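You operate a simulated robot arm through the tools that you are given. There is no shell and no other tool. Be economical: measure what you need, move in short steps, check, and stop when the job is done.

Carry out the task below with a simulated two-armed robot. There is one attempt and no reset: what you move stays moved.

Task
Swap two cartons in the spares crate for the black corner block.
Fine: the CLAMPS and FILTERS cartons go on the bench above the green drawer; close the crate's lid; the TUBES and RUBBER cartons and the motor in the crate stay where they are. Set down upright: short carton, filters carton, what you pick out.

Only the result counts: the job must be done as asked and must still hold three seconds after the hand-in. Knocking over, shifting, dropping, spilling or breaking anything else fails it. Lids that push on must go on centred and level and be pressed home; caps that screw on are set level and turned clockwise until they are tight.

Robot
Two 7-joint arms with two-finger parallel grippers on one trunk, on a base that drives. Base frame: it is fixed to the floor where the robot stands at the start and does not move with it; the origin is under the middle of the robot, x ahead of it, y to its left, z up. Units: mm, rad, N and s.
The left shoulder is at the start at [70, 163, 1120], the right one opposite. With the tool pointing down near the work surface each hand reaches from about 360 to 880 mm from the robot's upright axis, wherever it stands, measured 20 degrees to its own side. Places, roughly: bench above the drawer [600, 0, 700]; black corner block, grey corner block [500, 1500, 750]; long white carton [750, 1250, 750]; spares crate [600, 800, 700]; spares crate lid [900, 800, 1000]; yellow-banded motor (16x16x17 cm) [700, 1000, 800]. Payload 3.43 kg a hand.
The tool frame of a hand sits at the grasp point between the pads (the TCP): z along the fingers, y along the line on which they close. The tips reach 34 mm beyond it. The gripper opens to 128 mm. The fingers are 24 mm wide and 12 mm thick; the gripper's body (48 by 130 mm) begins 96 mm behind the TCP.
Orientation is that of the tool frame in the base frame, as a unit quaternion [x, y, z, w]. With the fingers straight down and closing along the base's y, the tool's x points along the base's -x, its y along +y and its z along -z.

Tools
- The arms move only by the tool move_arm. It takes "left_moves", "right_moves" or both (then of equal length, played together; a hand with none holds still); each is a list of rows, each a list of 7 numbers: the shift along the base's x, y, z in mm, then the turn, a rotation vector about the base's x, y, z in rad, then the finger opening in mm, from 0 to 128. In form: [[tx, ty, tz, rx, ry, rz, gripper], ...]. A call has 1 to 10 rows; each row is the pose to reach, as a shift and turn from the pose commanded when the call began. Each row takes 0.2 s and may step no farther than 50 mm and 0.15 rad from the row before; otherwise, or with a gripper value out of range, the whole call is refused. A pose out of reach is approached as far as the arm can. The call stops where the force on the tool passes 40 N (or 10 N more than at its start, if that is more) or the arm is blocked; 0.2 s more then pass. The fingers move at their own pace (about 153 mm/s each) and stop on an object; they squeeze with about 38 N. The grip force told is the motor's: it shows also when the fingers shut on nothing. Time passes only in rows, and 0.2 s behind the last, so rows that repeat a pose let the fingers close. It gives the time, the measured TCP pose, the force on the tool (base axes), the opening and the grip force at its end, in the units of the frame above (readings bear some noise), with the torque about the TCP (base axes, N m) and any sound that the robot's microphone picked up.
- Cameras (640 x 400 px; columns grow to the right, rows downward): "scene" is now at [135.9, 38, 1378.6]; the picture's right is [0.40, -0.92, 0.00], its down [-0.26, -0.11, -0.96] and it looks along [0.88, 0.38, -0.28] (base axes); focal length 214 px, centre (320, 200). "left" rides on the left gripper at [76, 11, -160] in its tool frame; the picture's right is [-0.15, 0.99, 0.00], its down [-0.88, -0.13, -0.46] and it looks along [-0.45, -0.07, 0.89] (tool axes); focal length 234 px, centre (320, 200). "right" rides on the right gripper at [76, -11, -160] in its tool frame; the picture's right is [0.15, 0.99, 0.00], its down [-0.88, 0.13, -0.46] and it looks along [-0.45, 0.07, 0.89] (tool axes); focal length 234 px, centre (320, 200). There is no depth. A picture from a camera that has moved, and an enlarged one, comes with that camera's place and axes in the base frame and with its lens.
- get_image(camera): a new picture of that camera. The clock stands still meanwhile.
- raise_lower(by): slides the trunk up (or, below 0, down) by that many mm; the arms and the scene camera ride with it, the base frame stays. It gives what a move gives, with no picture.
- base_move(legs): drives the robot by 1 to 6 legs, each [ahead, left, turn to the left] in mm, mm and rad, along the robot's own axes; the way and the turn of a leg run together, so that a leg with both is an arc; at most 1500 mm and 3.142 rad a leg. The arms and the cameras ride along, it lands a little off, and it stops where it bumps. It gives what a move gives.
- head_to(pan, tilt): turns the head with the scene camera to pan (to the left, within 1.501 rad either way) and tilt (down, from -0.506 to 1.204), counted from straight ahead of the robot. It gives what a move gives.
- close_up(camera, box): a new picture of the part [left, top, right, bottom] of that camera's present view, enlarged. The clock stands still meanwhile.
- hand_in(): hands the job in; it is judged then, once.

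Go step by step. Nothing tells you exact positions but the pictures and the camera data: compare them with the known pose of the tool, close in by small moves and look again before you grip or let go. The budget is 120 turns and 100 pictures, counting those below and the enlarged ones. Unless the task says otherwise, let go and move clear before handing in.

The tools are called as name(argument=value, ...) on one line, values as JSON. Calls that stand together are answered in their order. move_arm: Moves the arms, as the interface text tells. Its arguments: {"type":"object","properties":{"left_moves":{"type":"array"},"right_moves":{"type":"array"}},"required":[]} The other tools are called the same way: raise_lower (by) slides the trunk up or down; base_move (legs) drives the base; head_to (pan, tilt) turns the head that bears the scene camera; get_image (camera) takes a picture; close_up (camera, box) takes an enlarged picture of a part of a camera's view; hand_in () hands the job in.

At the start:

```text
time_s: 0.0
left_eef_pos: [354.2, 462.3, 1383.7]
left_orientation: [-0.002, 1.0, -0.001, 0.001]
left_ft_force: [0.4, -0.7, -0.2]
left_moment: [0.04, -0.01, -0.04]
left_grip_width: 128.2
left_grasp_force: 0.2
right_eef_pos: [361.5, 10.4, 1406.0]
right_orientation: [0.002, 1.0, 0.001, 0.0]
right_ft_force: [0.2, -0.1, 0.5]
right_moment: [0.0, 0.01, 0.01]
right_grip_width: 128.3
right_grasp_force: 0.0
trunk travel left (down, up): [-600.0, 340.0]
robot x, y, heading: [-3.0, -0.0, -0.005]
head pan, tilt: [0.407, 0.288]
```

scene: 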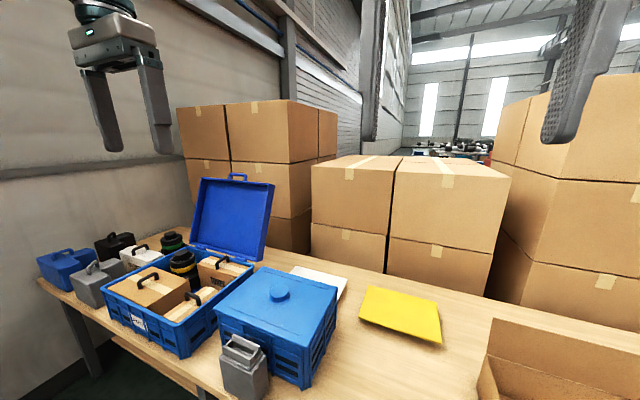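
right: 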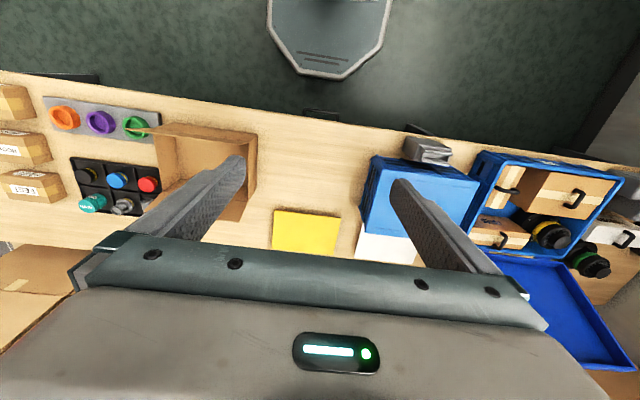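
left: 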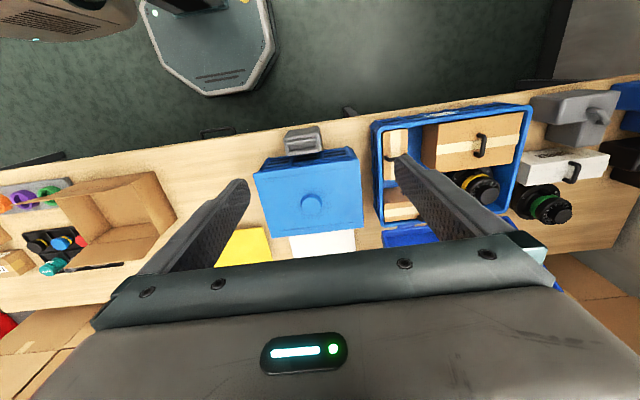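

I see the open blue crate with cartons and a motor, its hinged lid standing open, and corner blocks to the left. I'll zoom in to read labels and locate things.

close_up(camera="scene", box=[30, 170, 350, 370])

close_up(camera="left", box=[240, 70, 640, 270])

close_up(camera="right", box=[340, 120, 640, 300])

```text
2.00 times, centred on (190, 270) of scene
camera zoom: at [135.9, 38.0, 1378.6], right [0.4, -0.92, 0.0], down [-0.26, -0.11, -0.96], along [0.88, 0.38, -0.28], focal length 429 px, centre (580, 60)
```

zoom: 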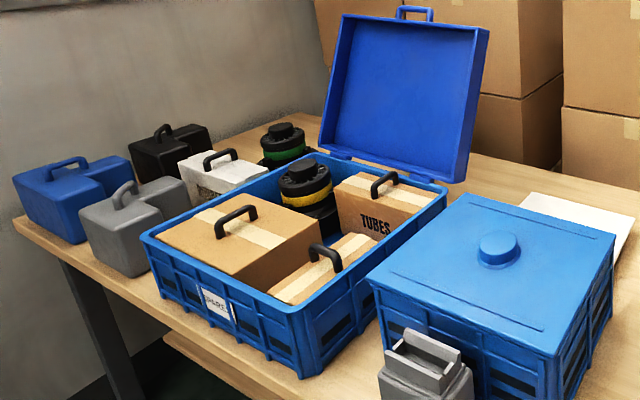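

```text
1.60 times, centred on (440, 170) of left
camera zoom: at [277.3, 471.9, 1543.4], right [0.14, 0.99, 0.0], down [0.88, -0.13, 0.46], along [0.45, -0.07, -0.89], focal length 375 px, centre (128, 248)
```

zoom: 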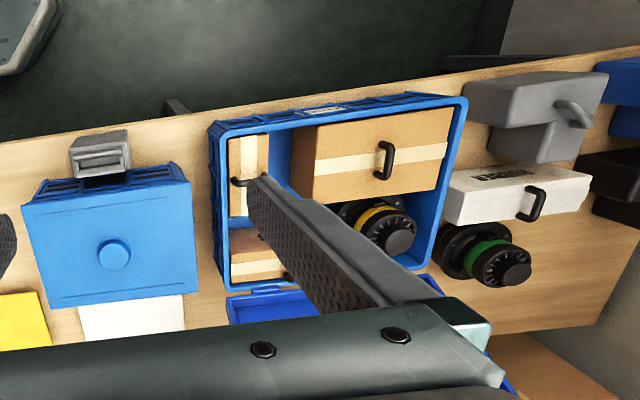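

```text
2.13 times, centred on (490, 210) of right
camera zoom: at [285.4, -0.3, 1565.4], right [-0.14, 0.99, 0.0], down [0.88, 0.13, 0.46], along [0.45, 0.07, -0.89], focal length 500 px, centre (-43, 179)
```

zoom: 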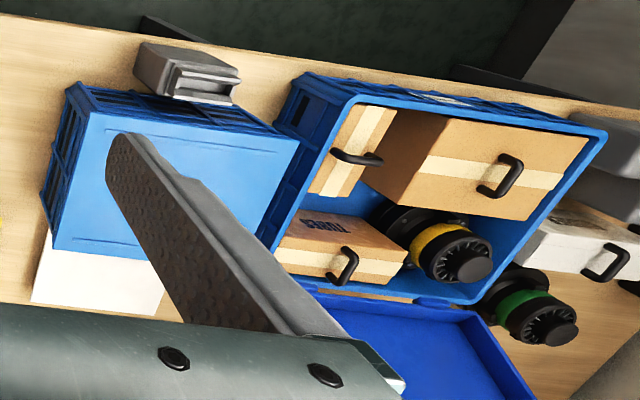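

Three cartons are visible in the crate (large front-left, narrow front-right, TUBES back-right), plus the motor back-left; a fourth may be hidden underneath. I'll drive left in front of the crate and look down.

base_move(legs=[[0, 650, 0]])

head_to(pan=0.1, tilt=0.8)

get_image(camera="scene")

get_image(camera="right")

```text
time_s: 3.6
left_eef_pos: [351.1, 1119.4, 1385.2]
left_orientation: [-0.003, 1.0, 0.0, 0.0]
left_ft_force: [0.5, 0.0, -1.0]
left_moment: [0.01, -0.03, 0.01]
left_grip_width: 127.9
left_grasp_force: 0.0
right_eef_pos: [359.9, 668.2, 1405.8]
right_orientation: [-0.001, 1.0, 0.0, 0.0]
right_ft_force: [-0.5, 0.4, 0.1]
right_moment: [-0.01, 0.0, -0.02]
right_grip_width: 128.0
right_grasp_force: 0.0
trunk travel left (down, up): [-600.0, 340.0]
robot x, y, heading: [-1.8, 654.6, 0.003]
head pan, tilt: [0.407, 0.288]
```

```text
time_s: 4.6
left_eef_pos: [351.4, 1118.3, 1384.2]
left_orientation: [-0.003, 1.0, 0.0, 0.002]
left_ft_force: [0.3, -0.5, -0.7]
left_moment: [0.03, 0.03, 0.0]
left_grip_width: 128.0
left_grasp_force: 0.1
right_eef_pos: [359.6, 668.7, 1407.0]
right_orientation: [-0.001, 1.0, 0.001, 0.0]
right_ft_force: [0.6, 0.7, 0.6]
right_moment: [-0.03, -0.01, 0.02]
right_grip_width: 128.1
right_grasp_force: 0.1
trunk travel left (down, up): [-600.0, 340.0]
robot x, y, heading: [-2.1, 657.5, -0.002]
head pan, tilt: [0.099, 0.799]
```

```text
93 pictures are left
camera scene: at [129.2, 666.2, 1333.1], right [0.1, -0.99, 0.0], down [-0.71, -0.07, -0.7], along [0.69, 0.07, -0.72], focal length 214 px, centre (320, 200)
```

scene: 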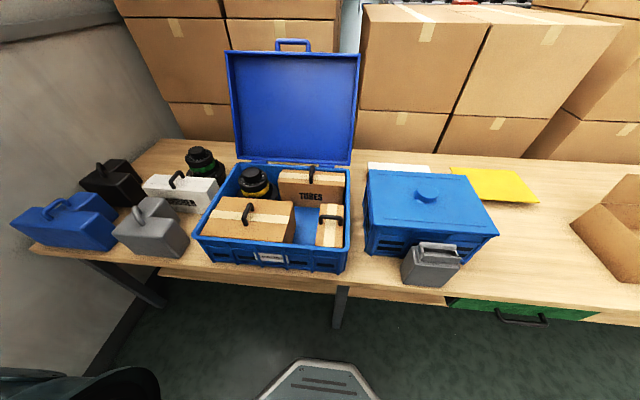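

```text
92 pictures are left
camera right: at [284.4, 657.2, 1565.4], right [-0.15, 0.99, 0.0], down [0.88, 0.13, 0.46], along [0.45, 0.07, -0.89], focal length 234 px, centre (320, 200)
```

right: 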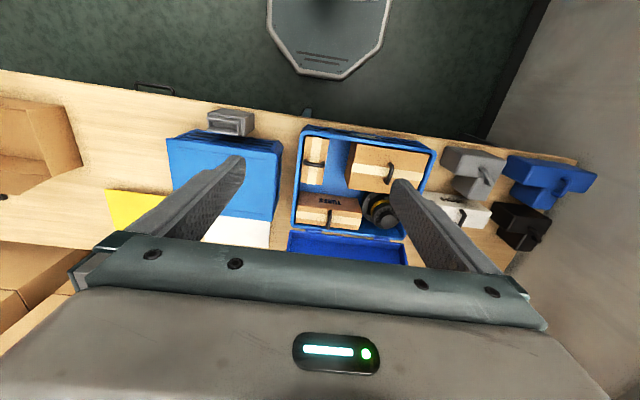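

close_up(camera="scene", box=[180, 150, 380, 280])

close_up(camera="scene", box=[0, 130, 240, 280])

close_up(camera="right", box=[280, 110, 440, 250])

close_up(camera="right", box=[400, 120, 640, 270])

```text
3.08 times, centred on (280, 215) of scene
camera zoom: at [129.2, 666.2, 1333.1], right [0.1, -0.99, 0.0], down [-0.71, -0.07, -0.7], along [0.69, 0.07, -0.72], focal length 660 px, centre (443, 154)
```

zoom: 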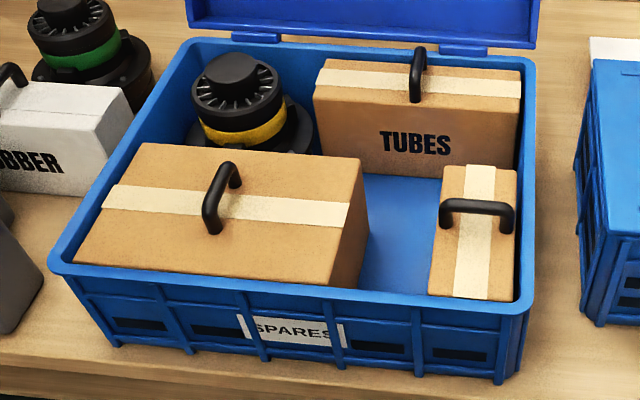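

```text
2.67 times, centred on (120, 205) of scene
camera zoom: at [129.2, 666.2, 1333.1], right [0.1, -0.99, 0.0], down [-0.71, -0.07, -0.7], along [0.69, 0.07, -0.72], focal length 572 px, centre (853, 187)
```

zoom: 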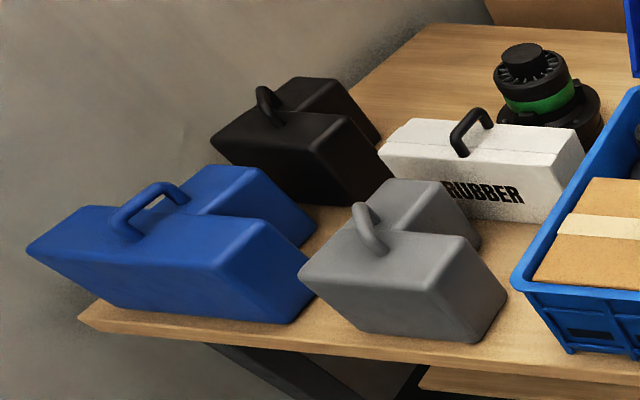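

```text
2.86 times, centred on (360, 180) of right
camera zoom: at [284.4, 657.2, 1565.4], right [-0.15, 0.99, 0.0], down [0.88, 0.13, 0.46], along [0.45, 0.07, -0.89], focal length 669 px, centre (206, 257)
```

zoom: 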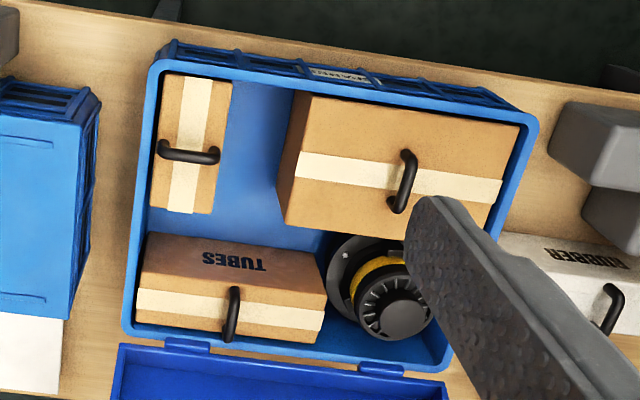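

```text
2.67 times, centred on (520, 195) of right
camera zoom: at [284.4, 657.2, 1565.4], right [-0.15, 0.99, 0.0], down [0.88, 0.13, 0.46], along [0.45, 0.07, -0.89], focal length 624 px, centre (-213, 213)
```

zoom: 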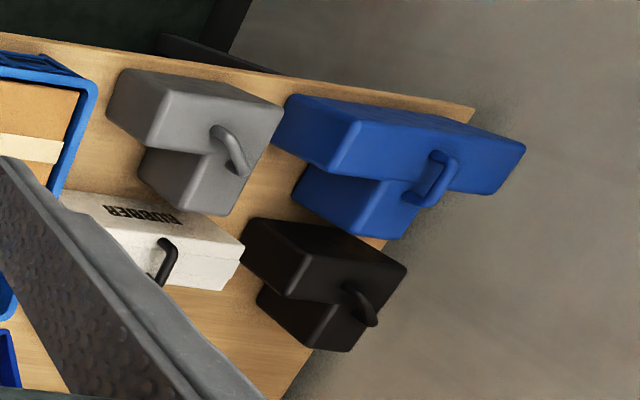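

RUBBER is the white carton on the bench, so the large and narrow unlabelled-on-top cartons in the crate are CLAMPS/FILTERS. Large carton's handle ≈ (523, 922, 847) along x; narrow one's handle ≈ (520, 674, 856) along y. I bring the hands above them.

move_arm(left_moves=[[17, -20, -38, 0, 0, 0, 128], [34, -39, -77, 0, 0, 0, 128], [52, -59, -115, 0, 0, 0, 128], [69, -78, -154, 0, 0, 0, 128], [86, -98, -192, 0, 0, 0, 128], [103, -118, -230, 0, 0, 0, 128], [120, -137, -269, 0, 0, 0, 128], [138, -157, -307, 0, 0, 0, 128], [155, -176, -346, 0, 0, 0, 128], [172, -196, -384, 0, 0, 0, 128]], right_moves=[[16, 1, -41, 0, 0, 0.15, 128], [32, 1, -81, 0, 0, 0.3, 128], [48, 2, -122, 0, 0, 0.45, 128], [64, 2, -163, 0, 0, 0.6, 128], [80, 3, -203, 0, 0, 0.75, 128], [96, 4, -244, 0, 0, 0.9, 128], [112, 4, -285, 0, 0, 1.05, 128], [128, 5, -326, 0, 0, 1.2, 128], [144, 5, -366, 0, 0, 1.35, 128], [160, 6, -407, 0, 0, 1.5, 128]])

get_image(camera="left")

get_image(camera="right")

get_image(camera="scene")

```text
time_s: 6.8
left_eef_pos: [524.9, 924.8, 1000.3]
left_orientation: [-0.002, 1.0, 0.0, 0.0]
left_ft_force: [0.6, -0.2, -0.6]
left_moment: [0.02, 0.05, -0.01]
left_grip_width: 128.2
left_grasp_force: 0.1
right_eef_pos: [518.4, 675.3, 1007.7]
right_orientation: [-0.668, 0.744, 0.001, -0.001]
right_ft_force: [1.8, 0.5, -0.1]
right_moment: [0.03, 0.0, -0.01]
right_grip_width: 127.6
right_grasp_force: 0.1
right hand out of reach, approached as far as the arm can: row 10
trunk travel left (down, up): [-600.0, 340.0]
robot x, y, heading: [0.5, 655.8, 0.004]
head pan, tilt: [0.099, 0.799]
```

```text
87 pictures are left
camera left: at [449.0, 933.9, 1159.8], right [0.14, 0.99, 0.0], down [0.88, -0.13, 0.46], along [0.45, -0.06, -0.89], focal length 234 px, centre (320, 200)
```

left: 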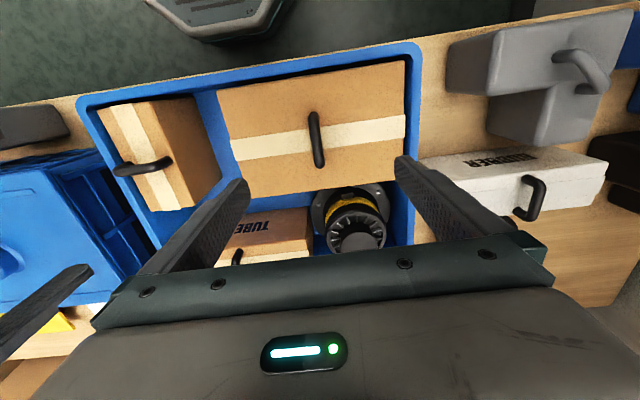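

```text
86 pictures are left
camera right: at [521.9, 597.9, 1167.2], right [-1.0, -0.04, 0.0], down [-0.04, 0.89, 0.46], along [-0.02, 0.46, -0.89], focal length 234 px, centre (320, 200)
```

right: 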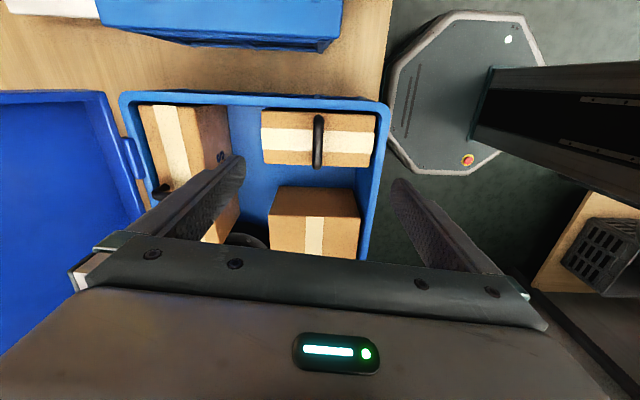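

```text
85 pictures are left
camera scene: at [131.8, 665.5, 1332.8], right [0.1, -0.99, 0.0], down [-0.71, -0.07, -0.7], along [0.69, 0.07, -0.72], focal length 214 px, centre (320, 200)
```

scene: 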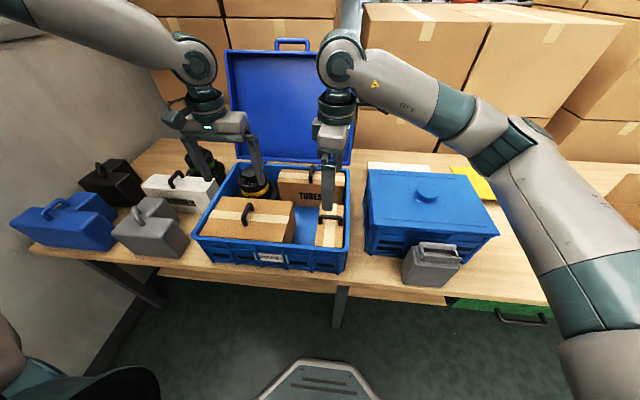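

Both hands are above the handles; the right arm nears a limit reaching across, so I shift the base 140 mm left and bring the hands back over the handles.

base_move(legs=[[0, 140, 0]])

move_arm(left_moves=[[-2, -40, 0, 0, 0, 0, 128], [-5, -80, 0, 0, 0, 0, 100], [-8, -120, 0, 0, 0, 0, 70], [-10, -142, 0, 0, 0, 0, 60], [-10, -142, -30, 0, 0, 0, 60]], right_moves=[[2, -40, 0, 0, 0, 0.03, 128], [3, -80, 0, 0, 0, 0.07, 100], [4, -120, 0, 0, 0, 0.07, 70], [4, -148, 0, 0, 0, 0.07, 60], [4, -148, -30, 0, 0, 0.07, 60]])

```text
time_s: 8.1
left_eef_pos: [521.7, 1063.2, 1001.7]
left_orientation: [-0.003, 1.0, 0.001, 0.0]
left_ft_force: [0.7, 0.5, 0.3]
left_moment: [-0.02, 0.01, -0.03]
left_grip_width: 128.3
left_grasp_force: 0.1
right_eef_pos: [514.6, 813.4, 1009.2]
right_orientation: [-0.67, 0.743, 0.001, 0.0]
right_ft_force: [0.3, -0.8, 0.2]
right_moment: [0.01, -0.01, 0.01]
right_grip_width: 127.9
right_grasp_force: 0.0
trunk travel left (down, up): [-600.0, 340.0]
robot x, y, heading: [-3.2, 796.3, 0.008]
head pan, tilt: [0.099, 0.799]
```

```text
time_s: 9.3
left_eef_pos: [510.9, 926.7, 973.7]
left_orientation: [-0.004, 1.0, -0.001, 0.0]
left_ft_force: [-0.4, 0.5, 0.3]
left_moment: [0.0, 0.0, -0.03]
left_grip_width: 60.1
left_grasp_force: 0.0
left hand out of reach, approached as far as the arm can: row 5
right_eef_pos: [466.9, 692.5, 999.1]
right_orientation: [-0.694, 0.72, -0.001, -0.001]
right_ft_force: [0.2, 0.4, -0.2]
right_moment: [-0.04, -0.02, -0.04]
right_grip_width: 60.0
right_grasp_force: 0.1
right hand out of reach, approached as far as the arm can: row 1, 2, 3, 4, 5
trunk travel left (down, up): [-600.0, 340.0]
robot x, y, heading: [0.7, 795.1, 0.005]
head pan, tilt: [0.099, 0.799]
```

The right wrist's +90° yaw is near a joint limit, so I'll turn it the other way (-90°).

move_arm(right_moves=[[10, -5, 10, 0, 0, -0.15, 60], [20, -10, 20, 0, 0, -0.3, 60], [30, -15, 20, 0, 0, -0.45, 60], [40, -20, 20, 0, 0, -0.6, 60], [50, -20, 20, 0, 0, -0.75, 60], [50, -20, 20, 0, 0, -0.9, 60], [50, -20, 20, 0, 0, -1.05, 60], [50, -20, 20, 0, 0, -1.2, 60], [50, -20, 20, 0, 0, -1.35, 60], [50, -20, 20, 0, 0, -1.5, 60]])

move_arm(right_moves=[[0, 0, 0, 0, 0, -0.15, 60], [0, 0, 0, 0, 0, -0.3, 60], [0, 0, 0, 0, 0, -0.45, 60], [0, 0, 0, 0, 0, -0.6, 60], [0, 0, 0, 0, 0, -0.75, 60], [0, 0, 0, 0, 0, -0.9, 60], [0, 0, 0, 0, 0, -1.05, 60], [0, 0, 0, 0, 0, -1.2, 60], [0, 0, 0, 0, 0, -1.35, 60], [0, 0, 0, 0, 0, -1.5, 60]])

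```text
time_s: 11.5
left_eef_pos: [510.8, 925.4, 974.6]
left_orientation: [-0.004, 1.0, -0.002, 0.001]
left_ft_force: [0.2, -0.1, 0.0]
left_moment: [0.0, 0.01, -0.03]
left_grip_width: 59.9
left_grasp_force: 0.2
right_eef_pos: [517.2, 670.2, 1022.1]
right_orientation: [-0.017, 1.0, 0.0, 0.0]
right_ft_force: [-0.5, -0.1, 0.8]
right_moment: [-0.01, -0.02, -0.01]
right_grip_width: 59.9
right_grasp_force: 0.1
trunk travel left (down, up): [-600.0, 340.0]
robot x, y, heading: [-2.1, 797.6, 0.003]
head pan, tilt: [0.099, 0.799]
```

```text
time_s: 13.7
left_eef_pos: [511.2, 925.9, 973.6]
left_orientation: [-0.004, 1.0, 0.0, 0.001]
left_ft_force: [0.2, 0.2, -0.8]
left_moment: [0.02, 0.04, 0.0]
left_grip_width: 59.8
left_grasp_force: 0.1
right_eef_pos: [517.3, 668.8, 1023.6]
right_orientation: [0.669, 0.743, 0.0, 0.001]
right_ft_force: [0.5, 0.5, 1.6]
right_moment: [-0.03, 0.01, -0.02]
right_grip_width: 60.0
right_grasp_force: 0.0
trunk travel left (down, up): [-600.0, 340.0]
robot x, y, heading: [0.7, 797.9, 0.004]
head pan, tilt: [0.099, 0.799]
```

That orientation works. Checking alignment before descending.

get_image(camera="left")

get_image(camera="right")

```text
84 pictures are left
camera left: at [434.6, 936.0, 1132.7], right [0.14, 0.99, 0.0], down [0.88, -0.12, 0.46], along [0.45, -0.07, -0.89], focal length 234 px, centre (320, 200)
```

left: 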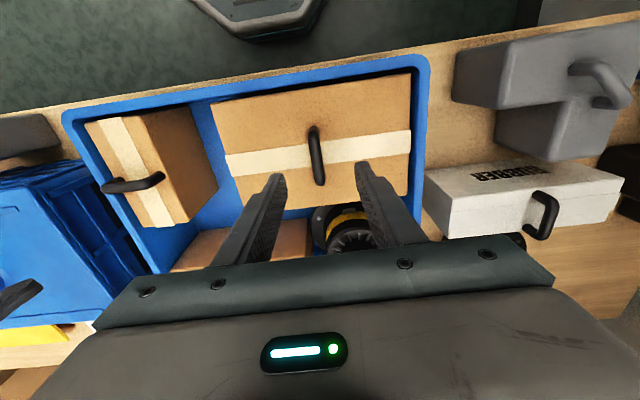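

```text
83 pictures are left
camera right: at [498.0, 744.6, 1182.0], right [0.97, 0.25, 0.0], down [0.22, -0.86, 0.46], along [0.11, -0.44, -0.89], focal length 234 px, centre (320, 200)
```

right: 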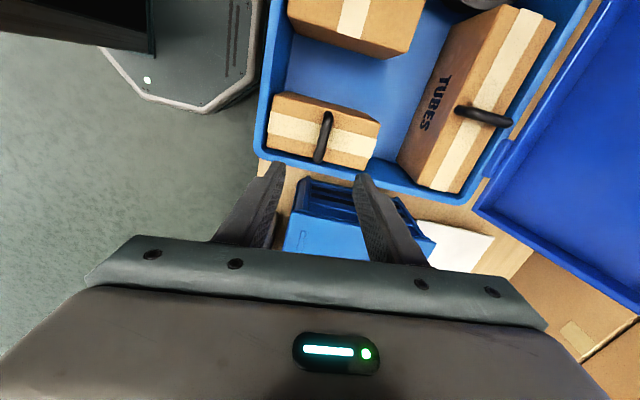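

Handles are lined up. I lower the trunk 100 mm and then trim.

raise_lower(by=-100)

move_arm(left_moves=[[0, -4, 0, 0, 0, 0, 60], [1, -7, 0, 0, 0, 0, 60]], right_moves=[[2, 4, -20, 0, 0, -0.05, 60], [3, 4, -40, 0, 0, -0.1, 60]])

get_image(camera="left")

get_image(camera="right")

close_up(camera="scene", box=[200, 120, 460, 290])

```text
time_s: 15.0
left_eef_pos: [509.2, 925.5, 874.1]
left_orientation: [-0.003, 1.0, 0.0, 0.001]
left_ft_force: [0.1, 0.3, 0.5]
left_moment: [-0.03, 0.01, -0.04]
left_grip_width: 60.0
left_grasp_force: 0.1
right_eef_pos: [515.9, 670.1, 922.2]
right_orientation: [0.668, 0.744, 0.0, 0.001]
right_ft_force: [-0.3, 0.0, 0.5]
right_moment: [0.01, -0.02, -0.01]
right_grip_width: 60.1
right_grasp_force: 0.0
trunk travel left (down, up): [-500.0, 440.0]
robot x, y, heading: [-3.6, 798.0, 0.005]
head pan, tilt: [0.099, 0.799]
```

```text
time_s: 15.6
left_eef_pos: [510.9, 924.8, 874.1]
left_orientation: [-0.004, 1.0, -0.001, 0.001]
left_ft_force: [-0.2, -0.5, 0.9]
left_moment: [0.0, -0.01, 0.0]
left_grip_width: 60.0
left_grasp_force: 0.0
left hand out of reach, approached as far as the arm can: row 1, 2
right_eef_pos: [521.9, 674.3, 883.1]
right_orientation: [0.705, 0.709, 0.001, 0.001]
right_ft_force: [-0.3, -0.2, 0.2]
right_moment: [0.02, -0.01, 0.03]
right_grip_width: 60.1
right_grasp_force: 0.0
trunk travel left (down, up): [-500.0, 440.0]
robot x, y, heading: [0.4, 793.9, 0.005]
head pan, tilt: [0.099, 0.799]
```

```text
82 pictures are left
camera left: at [434.7, 935.8, 1032.7], right [0.14, 0.99, 0.0], down [0.88, -0.12, 0.46], along [0.45, -0.07, -0.89], focal length 234 px, centre (320, 200)
```

left: 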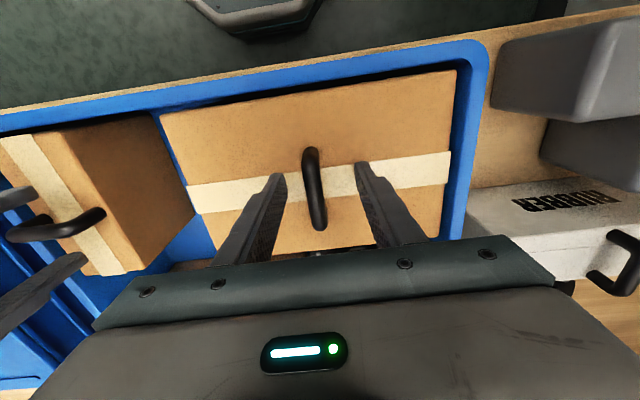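

```text
81 pictures are left
camera right: at [509.3, 750.2, 1041.9], right [0.99, 0.15, 0.0], down [0.13, -0.88, 0.46], along [0.07, -0.45, -0.89], focal length 234 px, centre (320, 200)
```

right: 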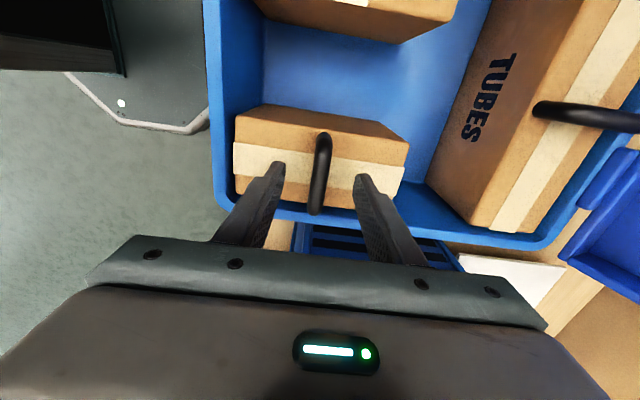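

```text
2.35 times, centred on (330, 205) of scene
camera zoom: at [128.7, 804.6, 1233.1], right [0.1, -0.99, 0.0], down [-0.71, -0.07, -0.7], along [0.69, 0.07, -0.72], focal length 505 px, centre (296, 188)
```

zoom: 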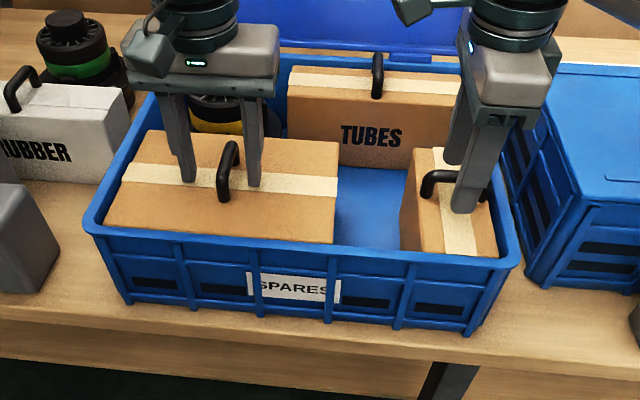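

Left hand's handle is about 5 mm off-centre but well between the fingers; right is centred. I lower the trunk a bit more and trim the right.

raise_lower(by=-14)

close_up(camera="scene", box=[230, 120, 430, 250])

close_up(camera="left", box=[220, 100, 440, 240])

```text
time_s: 16.2
left_eef_pos: [509.9, 925.8, 867.7]
left_orientation: [-0.003, 1.0, -0.003, 0.006]
left_ft_force: [-5.9, 0.2, 13.9]
left_moment: [0.5, 0.46, 0.17]
left_grip_width: 60.6
left_grasp_force: 0.2
right_eef_pos: [520.3, 674.1, 870.5]
right_orientation: [0.705, 0.709, 0.001, 0.0]
right_ft_force: [0.4, -0.2, -0.2]
right_moment: [0.0, -0.01, 0.06]
right_grip_width: 59.9
right_grasp_force: 0.0
trunk travel left (down, up): [-488.0, 452.0]
robot x, y, heading: [0.2, 796.6, 0.007]
head pan, tilt: [0.099, 0.799]
stopped: the force on the tool passed its limit at 44 N (the readings are from after the stop); the commanded pose is now the measured one
```

```text
3.08 times, centred on (330, 185) of scene
camera zoom: at [127.5, 805.2, 1220.9], right [0.11, -0.99, 0.0], down [-0.71, -0.08, -0.7], along [0.69, 0.07, -0.72], focal length 660 px, centre (289, 246)
```

zoom: 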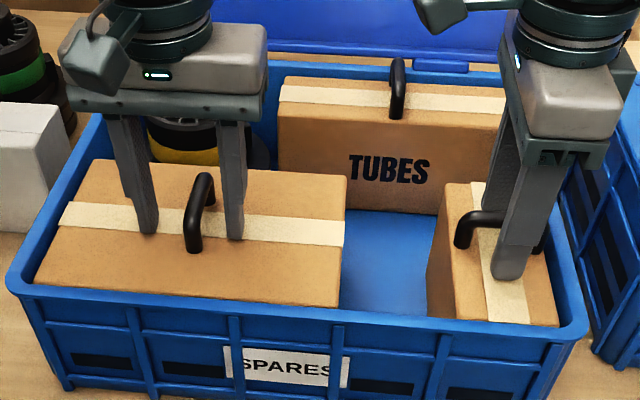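

```text
2.86 times, centred on (330, 170) of left
camera zoom: at [433.2, 936.2, 1025.7], right [0.14, 0.99, 0.0], down [0.88, -0.12, 0.47], along [0.46, -0.07, -0.89], focal length 669 px, centre (291, 286)
```

zoom: 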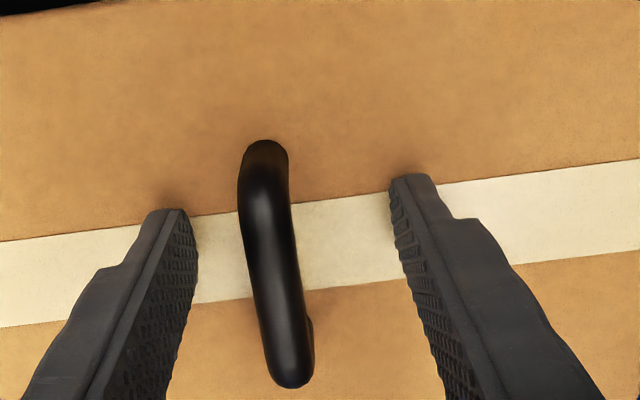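

The left fingertips touched the large carton's top (~z 833). I back off 4 mm, trim toward −y, and close both hands.

move_arm(left_moves=[[0, 0, 4, 0, 0, 0, 60], [0, -6, 4, 0, 0, 0, 60], [0, -6, 4, 0, 0, 0, 60]], right_moves=[[0, 0, -5, 0, 0, 0, 60], [0, 0, -7, 0, 0, 0, 60], [0, 0, -7, 0, 0, 0, 60]])

close_up(camera="right", box=[210, 100, 430, 240])

```text
time_s: 17.2
left_eef_pos: [510.3, 923.3, 870.8]
left_orientation: [-0.003, 1.0, -0.004, 0.005]
left_ft_force: [-0.6, 1.3, 0.2]
left_moment: [0.0, 0.03, 0.01]
left_grip_width: 60.0
left_grasp_force: 0.1
left hand out of reach, approached as far as the arm can: row 2, 3
right_eef_pos: [520.9, 673.8, 866.7]
right_orientation: [0.705, 0.709, 0.004, 0.002]
right_ft_force: [-2.7, -0.8, 20.4]
right_moment: [-0.1, 0.83, -0.04]
right_grip_width: 61.6
right_grasp_force: 0.7
trunk travel left (down, up): [-488.0, 452.0]
robot x, y, heading: [-0.9, 792.1, 0.007]
head pan, tilt: [0.099, 0.799]
stopped in row 3 (right hand): the force on the tool passed its limit at 42 N (the readings are from after the stop); the commanded pose is now the measured one
```

```text
2.86 times, centred on (320, 170) of right
camera zoom: at [508.8, 750.1, 1026.9], right [0.99, 0.15, 0.01], down [0.13, -0.88, 0.45], along [0.08, -0.45, -0.89], focal length 669 px, centre (320, 286)
```

zoom: 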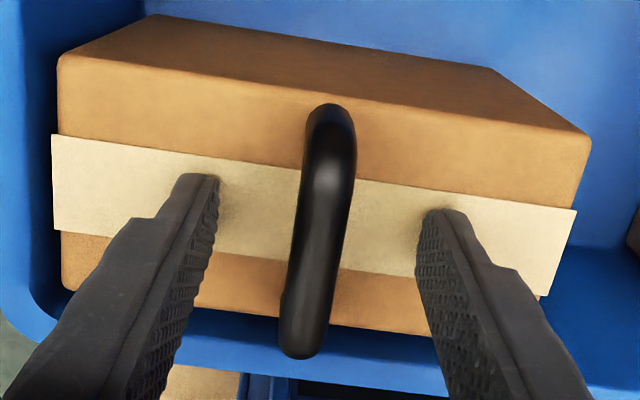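

Both fingertips sit around the handles at the right depth; I back the right hand off 3 mm and close both.

move_arm(left_moves=[[0, 0, 0, 0, 0, 0, 40], [0, 0, 0, 0, 0, 0, 20], [0, 0, 0, 0, 0, 0, 0], [0, 0, 0, 0, 0, 0, 0]], right_moves=[[0, 0, 4, 0, 0, 0, 40], [0, 0, 4, 0, 0, 0, 20], [0, 0, 4, 0, 0, 0, 0], [0, 0, 4, 0, 0, 0, 0]])

```text
time_s: 18.2
left_eef_pos: [511.5, 922.0, 869.3]
left_orientation: [-0.003, 1.0, -0.003, 0.005]
left_ft_force: [-0.2, -0.2, -0.2]
left_moment: [0.0, -0.06, -0.05]
left_grip_width: 14.0
left_grasp_force: 38.2
right_eef_pos: [522.2, 673.5, 868.9]
right_orientation: [0.706, 0.709, 0.002, 0.001]
right_ft_force: [0.1, -1.0, 0.4]
right_moment: [-0.02, 0.02, -0.01]
right_grip_width: 13.4
right_grasp_force: 38.0
trunk travel left (down, up): [-488.0, 452.0]
robot x, y, heading: [-4.4, 798.0, 0.007]
head pan, tilt: [0.099, 0.799]
```

Both handles are gripped (14 mm). Lifting slowly and checking for weight.

move_arm(left_moves=[[0, 0, 10, 0, 0, 0, 0], [0, 0, 20, 0, 0, 0, 0], [0, 0, 30, 0, 0, 0, 0], [0, 0, 40, 0, 0, 0, 0], [0, 0, 40, 0, 0, 0, 0]], right_moves=[[0, 0, 10, 0, 0, 0, 0], [0, 0, 20, 0, 0, 0, 0], [0, 0, 30, 0, 0, 0, 0], [0, 0, 40, 0, 0, 0, 0], [0, 0, 40, 0, 0, 0, 0]])

get_image(camera="scene")

```text
time_s: 19.4
left_eef_pos: [510.8, 922.7, 910.1]
left_orientation: [-0.003, 1.0, -0.003, 0.004]
left_ft_force: [0.3, 0.7, -5.8]
left_moment: [-0.02, 0.07, 0.0]
left_grip_width: 13.9
left_grasp_force: 38.0
right_eef_pos: [522.3, 673.9, 909.3]
right_orientation: [0.706, 0.709, 0.003, 0.001]
right_ft_force: [0.4, 0.5, -2.5]
right_moment: [-0.02, -0.04, 0.01]
right_grip_width: 13.1
right_grasp_force: 37.9
trunk travel left (down, up): [-488.0, 452.0]
robot x, y, heading: [1.7, 796.9, 0.005]
head pan, tilt: [0.099, 0.799]
```

```text
76 pictures are left
camera scene: at [129.7, 804.9, 1220.6], right [0.1, -0.99, 0.0], down [-0.71, -0.08, -0.7], along [0.69, 0.07, -0.72], focal length 214 px, centre (320, 200)
```

scene: 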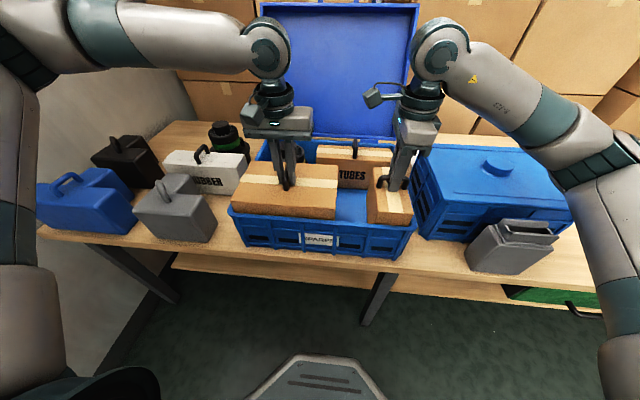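

Both are light and lifting straight. I raise the trunk 280 mm to clear everything, then look for the drawer area.

raise_lower(by=280)

head_to(pan=-0.7, tilt=0.7)

get_image(camera="scene")

```text
time_s: 22.2
left_eef_pos: [511.3, 922.7, 1190.0]
left_orientation: [-0.004, 1.0, -0.004, 0.004]
left_ft_force: [-0.4, -0.2, -6.1]
left_moment: [-0.01, 0.06, 0.02]
left_grip_width: 13.4
left_grasp_force: 37.6
right_eef_pos: [520.5, 673.4, 1188.9]
right_orientation: [0.705, 0.709, 0.003, 0.001]
right_ft_force: [0.6, 0.3, -3.0]
right_moment: [0.03, 0.01, 0.0]
right_grip_width: 13.1
right_grasp_force: 37.5
trunk travel left (down, up): [-768.0, 172.0]
robot x, y, heading: [-1.5, 791.5, 0.006]
head pan, tilt: [0.099, 0.799]
```

```text
time_s: 23.3
left_eef_pos: [511.9, 923.6, 1188.8]
left_orientation: [-0.003, 1.0, -0.004, 0.004]
left_ft_force: [-0.1, -0.4, -6.3]
left_moment: [0.0, 0.06, 0.02]
left_grip_width: 13.6
left_grasp_force: 38.1
right_eef_pos: [522.0, 674.0, 1189.9]
right_orientation: [0.705, 0.709, 0.003, 0.001]
right_ft_force: [-0.3, 0.1, -2.8]
right_moment: [-0.02, 0.0, 0.01]
right_grip_width: 13.3
right_grasp_force: 38.6
trunk travel left (down, up): [-768.0, 172.0]
robot x, y, heading: [0.6, 793.0, 0.004]
head pan, tilt: [-0.7, 0.7]
```

```text
75 pictures are left
camera scene: at [114.9, 742.3, 1508.9], right [-0.64, -0.77, 0.0], down [-0.5, 0.41, -0.76], along [0.59, -0.49, -0.64], focal length 214 px, centre (320, 200)
```

scene: 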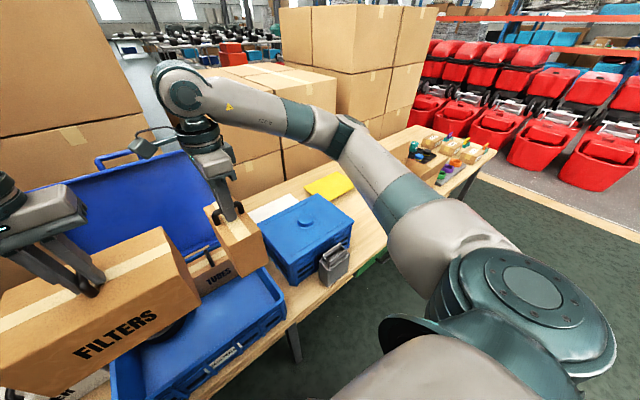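

The large one is FILTERS, so the narrow one is CLAMPS. I drive right toward the drawer area and look.

base_move(legs=[[0, -600, 0]])

head_to(pan=-0.35, tilt=0.9)

get_image(camera="scene")

get_image(camera="left")

```text
time_s: 26.7
left_eef_pos: [516.3, 339.1, 1189.3]
left_orientation: [-0.008, 1.0, -0.004, 0.004]
left_ft_force: [-0.1, 0.3, -6.0]
left_moment: [0.01, 0.05, -0.02]
left_grip_width: 13.8
left_grasp_force: 37.8
right_eef_pos: [528.2, 91.5, 1189.6]
right_orientation: [0.702, 0.712, 0.003, 0.002]
right_ft_force: [0.4, 0.2, -3.4]
right_moment: [-0.03, -0.02, -0.02]
right_grip_width: 13.0
right_grasp_force: 38.1
trunk travel left (down, up): [-768.0, 172.0]
robot x, y, heading: [5.2, 208.9, 0.011]
head pan, tilt: [-0.7, 0.7]
```

```text
time_s: 27.5
left_eef_pos: [516.2, 338.9, 1189.0]
left_orientation: [-0.008, 1.0, -0.002, 0.004]
left_ft_force: [0.8, 0.2, -6.1]
left_moment: [0.0, 0.04, 0.01]
left_grip_width: 13.4
left_grasp_force: 37.9
right_eef_pos: [528.0, 89.9, 1188.9]
right_orientation: [0.703, 0.711, 0.003, 0.001]
right_ft_force: [-0.4, 0.7, -3.4]
right_moment: [-0.01, -0.02, 0.01]
right_grip_width: 12.9
right_grasp_force: 37.5
trunk travel left (down, up): [-768.0, 172.0]
robot x, y, heading: [3.8, 210.6, 0.016]
head pan, tilt: [-0.351, 0.901]
```

```text
74 pictures are left
camera scene: at [126.5, 182.8, 1492.8], right [-0.33, -0.94, 0.0], down [-0.74, 0.26, -0.62], along [0.59, -0.21, -0.78], focal length 214 px, centre (320, 200)
```

scene: 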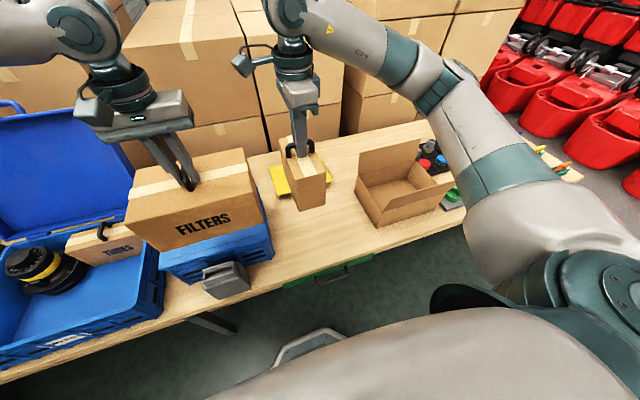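

```text
73 pictures are left
camera left: at [438.7, 348.7, 1347.6], right [0.13, 0.99, 0.0], down [0.88, -0.11, 0.46], along [0.46, -0.07, -0.89], focal length 234 px, centre (320, 200)
```

left: 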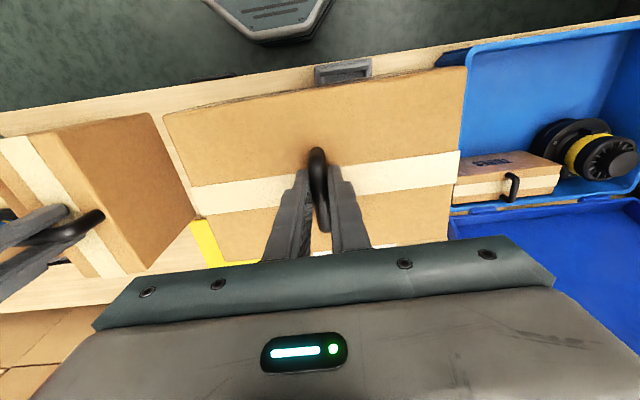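

Drawer spans about y −145…228; free bench there is x 430…800. FILTERS (230×162) will go at y≈105 and CLAMPS (75×153) at y≈−90. I drive 234 mm right and bring the right hand in.

base_move(legs=[[0, -234, -0.012]])

move_arm(left_moves=[[10, 0, 0, 0, 0, 0, 0], [20, 0, 0, 0, 0, 0, 0], [30, 0, 0, 0, 0, 0, 0]], right_moves=[[10, 16, 0, 0, 0, 0, 0], [20, 32, 0, 0, 0, 0, 0], [30, 48, 0, 0, 0, 0, 0]])

head_to(pan=0.0, tilt=0.9)

get_image(camera="scene")

get_image(camera="right")

```text
time_s: 29.3
left_eef_pos: [519.5, 98.1, 1189.7]
left_orientation: [-0.003, 1.0, -0.003, 0.005]
left_ft_force: [0.7, 1.3, -5.9]
left_moment: [0.0, 0.06, -0.02]
left_grip_width: 13.5
left_grasp_force: 37.5
right_eef_pos: [529.1, -150.5, 1189.7]
right_orientation: [0.706, 0.708, 0.003, 0.002]
right_ft_force: [0.3, 0.4, -3.1]
right_moment: [0.0, 0.05, 0.02]
right_grip_width: 13.2
right_grasp_force: 38.1
trunk travel left (down, up): [-768.0, 172.0]
robot x, y, heading: [5.6, -30.5, 0.007]
head pan, tilt: [-0.351, 0.901]
```

```text
time_s: 30.1
left_eef_pos: [545.9, 100.7, 1191.6]
left_orientation: [-0.002, 1.0, -0.005, 0.004]
left_ft_force: [1.0, -0.4, -6.2]
left_moment: [0.0, 0.08, -0.04]
left_grip_width: 13.8
left_grasp_force: 38.0
left hand out of reach, approached as far as the arm can: row 2, 3
right_eef_pos: [560.8, -105.1, 1190.1]
right_orientation: [0.705, 0.709, 0.002, 0.002]
right_ft_force: [0.1, 0.0, -2.0]
right_moment: [0.02, 0.0, 0.0]
right_grip_width: 12.9
right_grasp_force: 37.9
trunk travel left (down, up): [-768.0, 172.0]
robot x, y, heading: [3.8, -33.2, 0.002]
head pan, tilt: [-0.351, 0.901]
```

```text
time_s: 30.9
left_eef_pos: [546.0, 101.3, 1190.7]
left_orientation: [-0.003, 1.0, -0.004, 0.004]
left_ft_force: [-0.8, 0.0, -5.8]
left_moment: [0.01, 0.05, -0.01]
left_grip_width: 13.3
left_grasp_force: 38.4
right_eef_pos: [560.0, -106.0, 1189.2]
right_orientation: [0.705, 0.709, 0.002, 0.002]
right_ft_force: [0.5, -0.5, -2.2]
right_moment: [-0.01, 0.01, 0.02]
right_grip_width: 13.4
right_grasp_force: 38.3
trunk travel left (down, up): [-768.0, 172.0]
robot x, y, heading: [6.7, -33.7, 0.002]
head pan, tilt: [0.0, 0.901]
```

```text
72 pictures are left
camera scene: at [132.9, -29.5, 1492.8], right [0.0, -1.0, 0.0], down [-0.78, 0.0, -0.62], along [0.62, 0.0, -0.78], focal length 214 px, centre (320, 200)
```

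scene: 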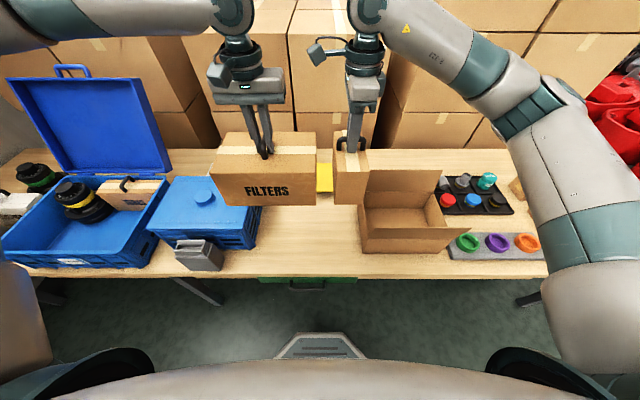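

```text
71 pictures are left
camera right: at [547.6, -28.9, 1349.6], right [0.99, 0.15, 0.0], down [0.13, -0.88, 0.45], along [0.07, -0.45, -0.89], focal length 234 px, centre (320, 200)
```

right: 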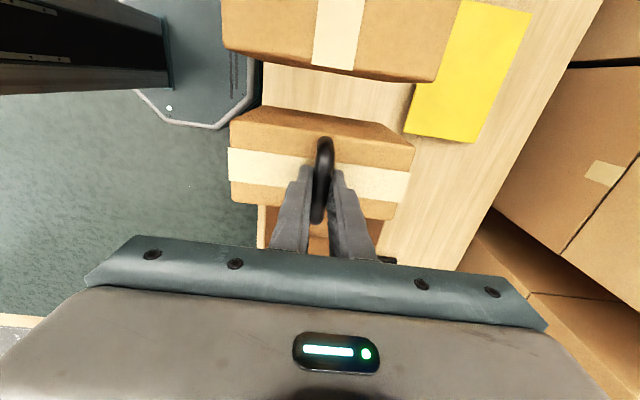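

FILTERS would come too close to the closed blue crate (edge y≈219), so I shift everything 26 mm further right, keeping CLAMPS at y≈−110, then descend by trunk.

base_move(legs=[[0, -28, 0]])

move_arm(right_moves=[[0, 12, 0, 0, 0, 0, 0], [0, 22, 0, 0, 0, 0, 0]])

raise_lower(by=-240)

get_image(camera="scene")

get_image(camera="left")

```text
time_s: 31.7
left_eef_pos: [546.6, 80.6, 1190.6]
left_orientation: [-0.004, 1.0, -0.008, 0.005]
left_ft_force: [-0.5, 1.3, -6.2]
left_moment: [-0.07, 0.05, -0.01]
left_grip_width: 13.8
left_grasp_force: 38.4
right_eef_pos: [560.1, -125.1, 1191.3]
right_orientation: [0.705, 0.709, 0.001, 0.003]
right_ft_force: [0.4, 0.3, -3.1]
right_moment: [-0.1, 0.01, 0.0]
right_grip_width: 13.3
right_grasp_force: 38.0
trunk travel left (down, up): [-768.0, 172.0]
robot x, y, heading: [9.9, -56.9, 0.005]
head pan, tilt: [0.0, 0.901]
```

```text
time_s: 32.3
left_eef_pos: [545.3, 78.6, 1189.6]
left_orientation: [-0.004, 1.0, -0.006, 0.004]
left_ft_force: [0.0, 0.5, -6.0]
left_moment: [-0.04, 0.06, -0.01]
left_grip_width: 13.4
left_grasp_force: 38.1
right_eef_pos: [559.5, -104.8, 1190.7]
right_orientation: [0.705, 0.71, 0.001, 0.002]
right_ft_force: [-0.8, 0.2, -2.5]
right_moment: [0.0, -0.04, 0.0]
right_grip_width: 13.1
right_grasp_force: 37.7
trunk travel left (down, up): [-768.0, 172.0]
robot x, y, heading: [3.6, -60.0, 0.004]
head pan, tilt: [0.0, 0.901]
```

```text
time_s: 34.8
left_eef_pos: [545.0, 74.5, 952.4]
left_orientation: [-0.004, 1.0, -0.004, 0.004]
left_ft_force: [0.7, 0.4, -6.2]
left_moment: [0.0, 0.05, -0.01]
left_grip_width: 13.6
left_grasp_force: 38.8
right_eef_pos: [560.2, -108.7, 949.8]
right_orientation: [0.705, 0.709, 0.002, 0.001]
right_ft_force: [-0.5, 0.4, -2.9]
right_moment: [0.02, -0.03, 0.0]
right_grip_width: 13.0
right_grasp_force: 37.9
trunk travel left (down, up): [-528.0, 412.0]
robot x, y, heading: [6.4, -56.8, 0.004]
head pan, tilt: [0.0, 0.901]
```

```text
70 pictures are left
camera scene: at [132.6, -56.1, 1252.8], right [0.01, -1.0, 0.0], down [-0.78, 0.0, -0.62], along [0.62, 0.0, -0.78], focal length 214 px, centre (320, 200)
```

scene: 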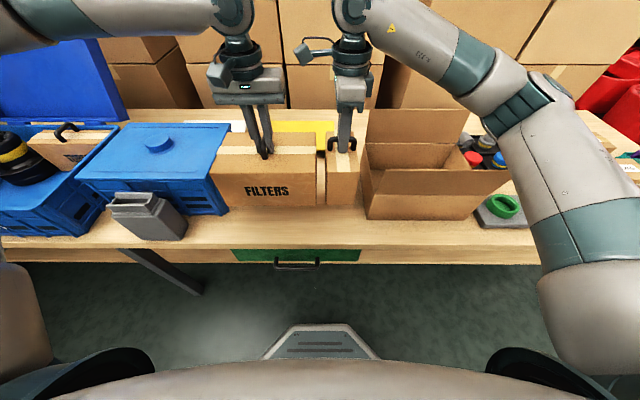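

```text
69 pictures are left
camera left: at [467.8, 86.4, 1109.6], right [0.14, 0.99, -0.01], down [0.88, -0.12, 0.47], along [0.46, -0.07, -0.89], focal length 234 px, centre (320, 200)
```

left: 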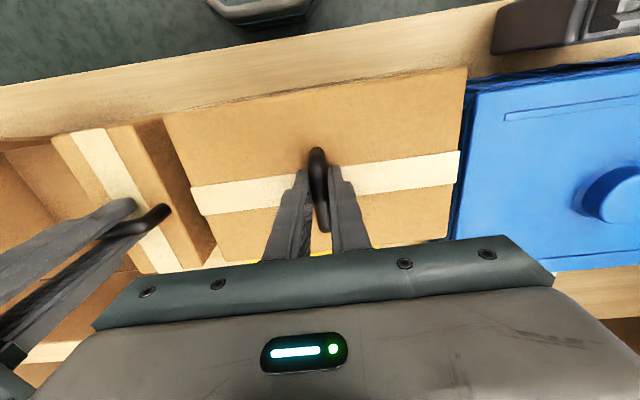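

Clearances are fine on both sides. Lowering in shorter steps toward the bench.

raise_lower(by=-70)

close_up(camera="scene", box=[180, 60, 420, 260])

```text
time_s: 35.9
left_eef_pos: [541.6, 76.8, 885.0]
left_orientation: [-0.003, 1.0, -0.005, 0.007]
left_ft_force: [-0.6, -0.2, -5.6]
left_moment: [-0.01, 0.04, 0.01]
left_grip_width: 13.7
left_grasp_force: 37.6
right_eef_pos: [555.7, -108.1, 886.7]
right_orientation: [0.705, 0.709, 0.006, 0.006]
right_ft_force: [0.0, -0.2, -3.2]
right_moment: [0.02, 0.03, 0.04]
right_grip_width: 13.2
right_grasp_force: 37.7
trunk travel left (down, up): [-458.0, 482.0]
robot x, y, heading: [4.0, -57.2, 0.006]
head pan, tilt: [0.0, 0.901]
```

```text
2.00 times, centred on (300, 160) of scene
camera zoom: at [126.4, -53.7, 1184.8], right [0.0, -1.0, 0.0], down [-0.78, 0.0, -0.62], along [0.62, 0.0, -0.78], focal length 429 px, centre (360, 280)
```

zoom: 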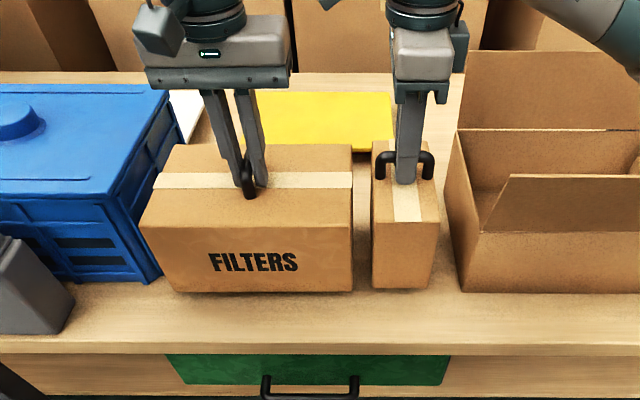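

raise_lower(by=-10)

```text
time_s: 36.5
left_eef_pos: [537.8, 77.8, 876.5]
left_orientation: [-0.004, 1.0, -0.006, 0.011]
left_ft_force: [0.4, -0.5, -5.4]
left_moment: [0.0, 0.06, 0.03]
left_grip_width: 13.8
left_grasp_force: 37.6
right_eef_pos: [553.0, -106.5, 884.5]
right_orientation: [0.706, 0.708, 0.01, 0.012]
right_ft_force: [0.4, -0.2, -3.4]
right_moment: [-0.01, 0.0, 0.03]
right_grip_width: 12.9
right_grasp_force: 37.8
trunk travel left (down, up): [-448.0, 492.0]
robot x, y, heading: [7.2, -60.7, 0.005]
head pan, tilt: [0.0, 0.901]
```

The hands are being tilted slightly although the tools feel no load—something on the arms may be touching. I look before going on.

get_image(camera="scene")

get_image(camera="right")

get_image(camera="left")

```text
67 pictures are left
camera scene: at [121.9, -51.8, 1175.4], right [0.0, -1.0, 0.0], down [-0.78, -0.01, -0.63], along [0.63, 0.0, -0.78], focal length 214 px, centre (320, 200)
```

scene: 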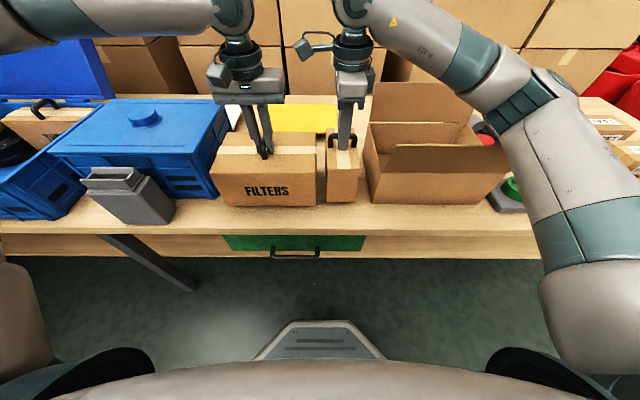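

```text
66 pictures are left
camera right: at [537.0, -29.6, 1043.6], right [0.99, 0.15, 0.03], down [0.12, -0.88, 0.46], along [0.1, -0.45, -0.89], focal length 234 px, centre (320, 200)
```

right: 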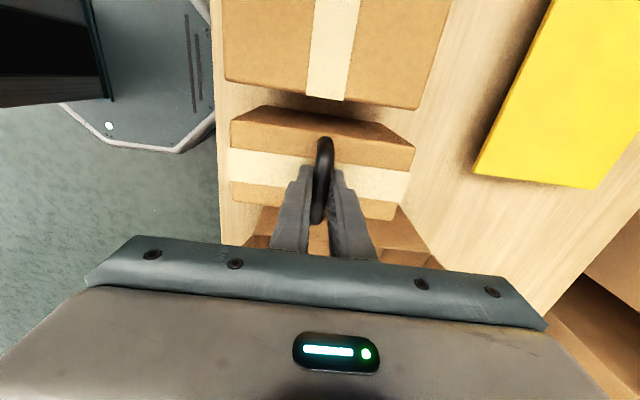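

```text
65 pictures are left
camera left: at [458.7, 89.8, 1034.9], right [0.14, 0.99, -0.01], down [0.87, -0.12, 0.47], along [0.47, -0.07, -0.88], focal length 234 px, centre (320, 200)
```

left: 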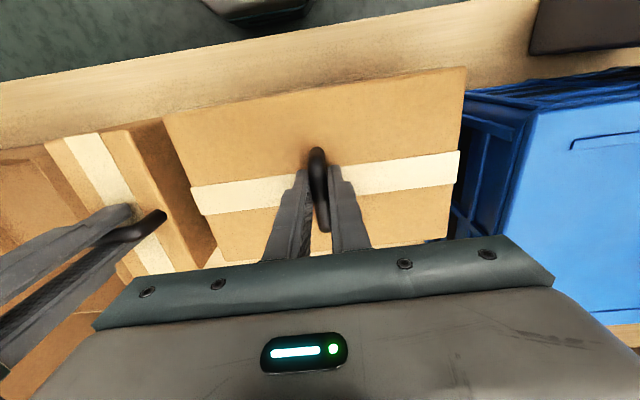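

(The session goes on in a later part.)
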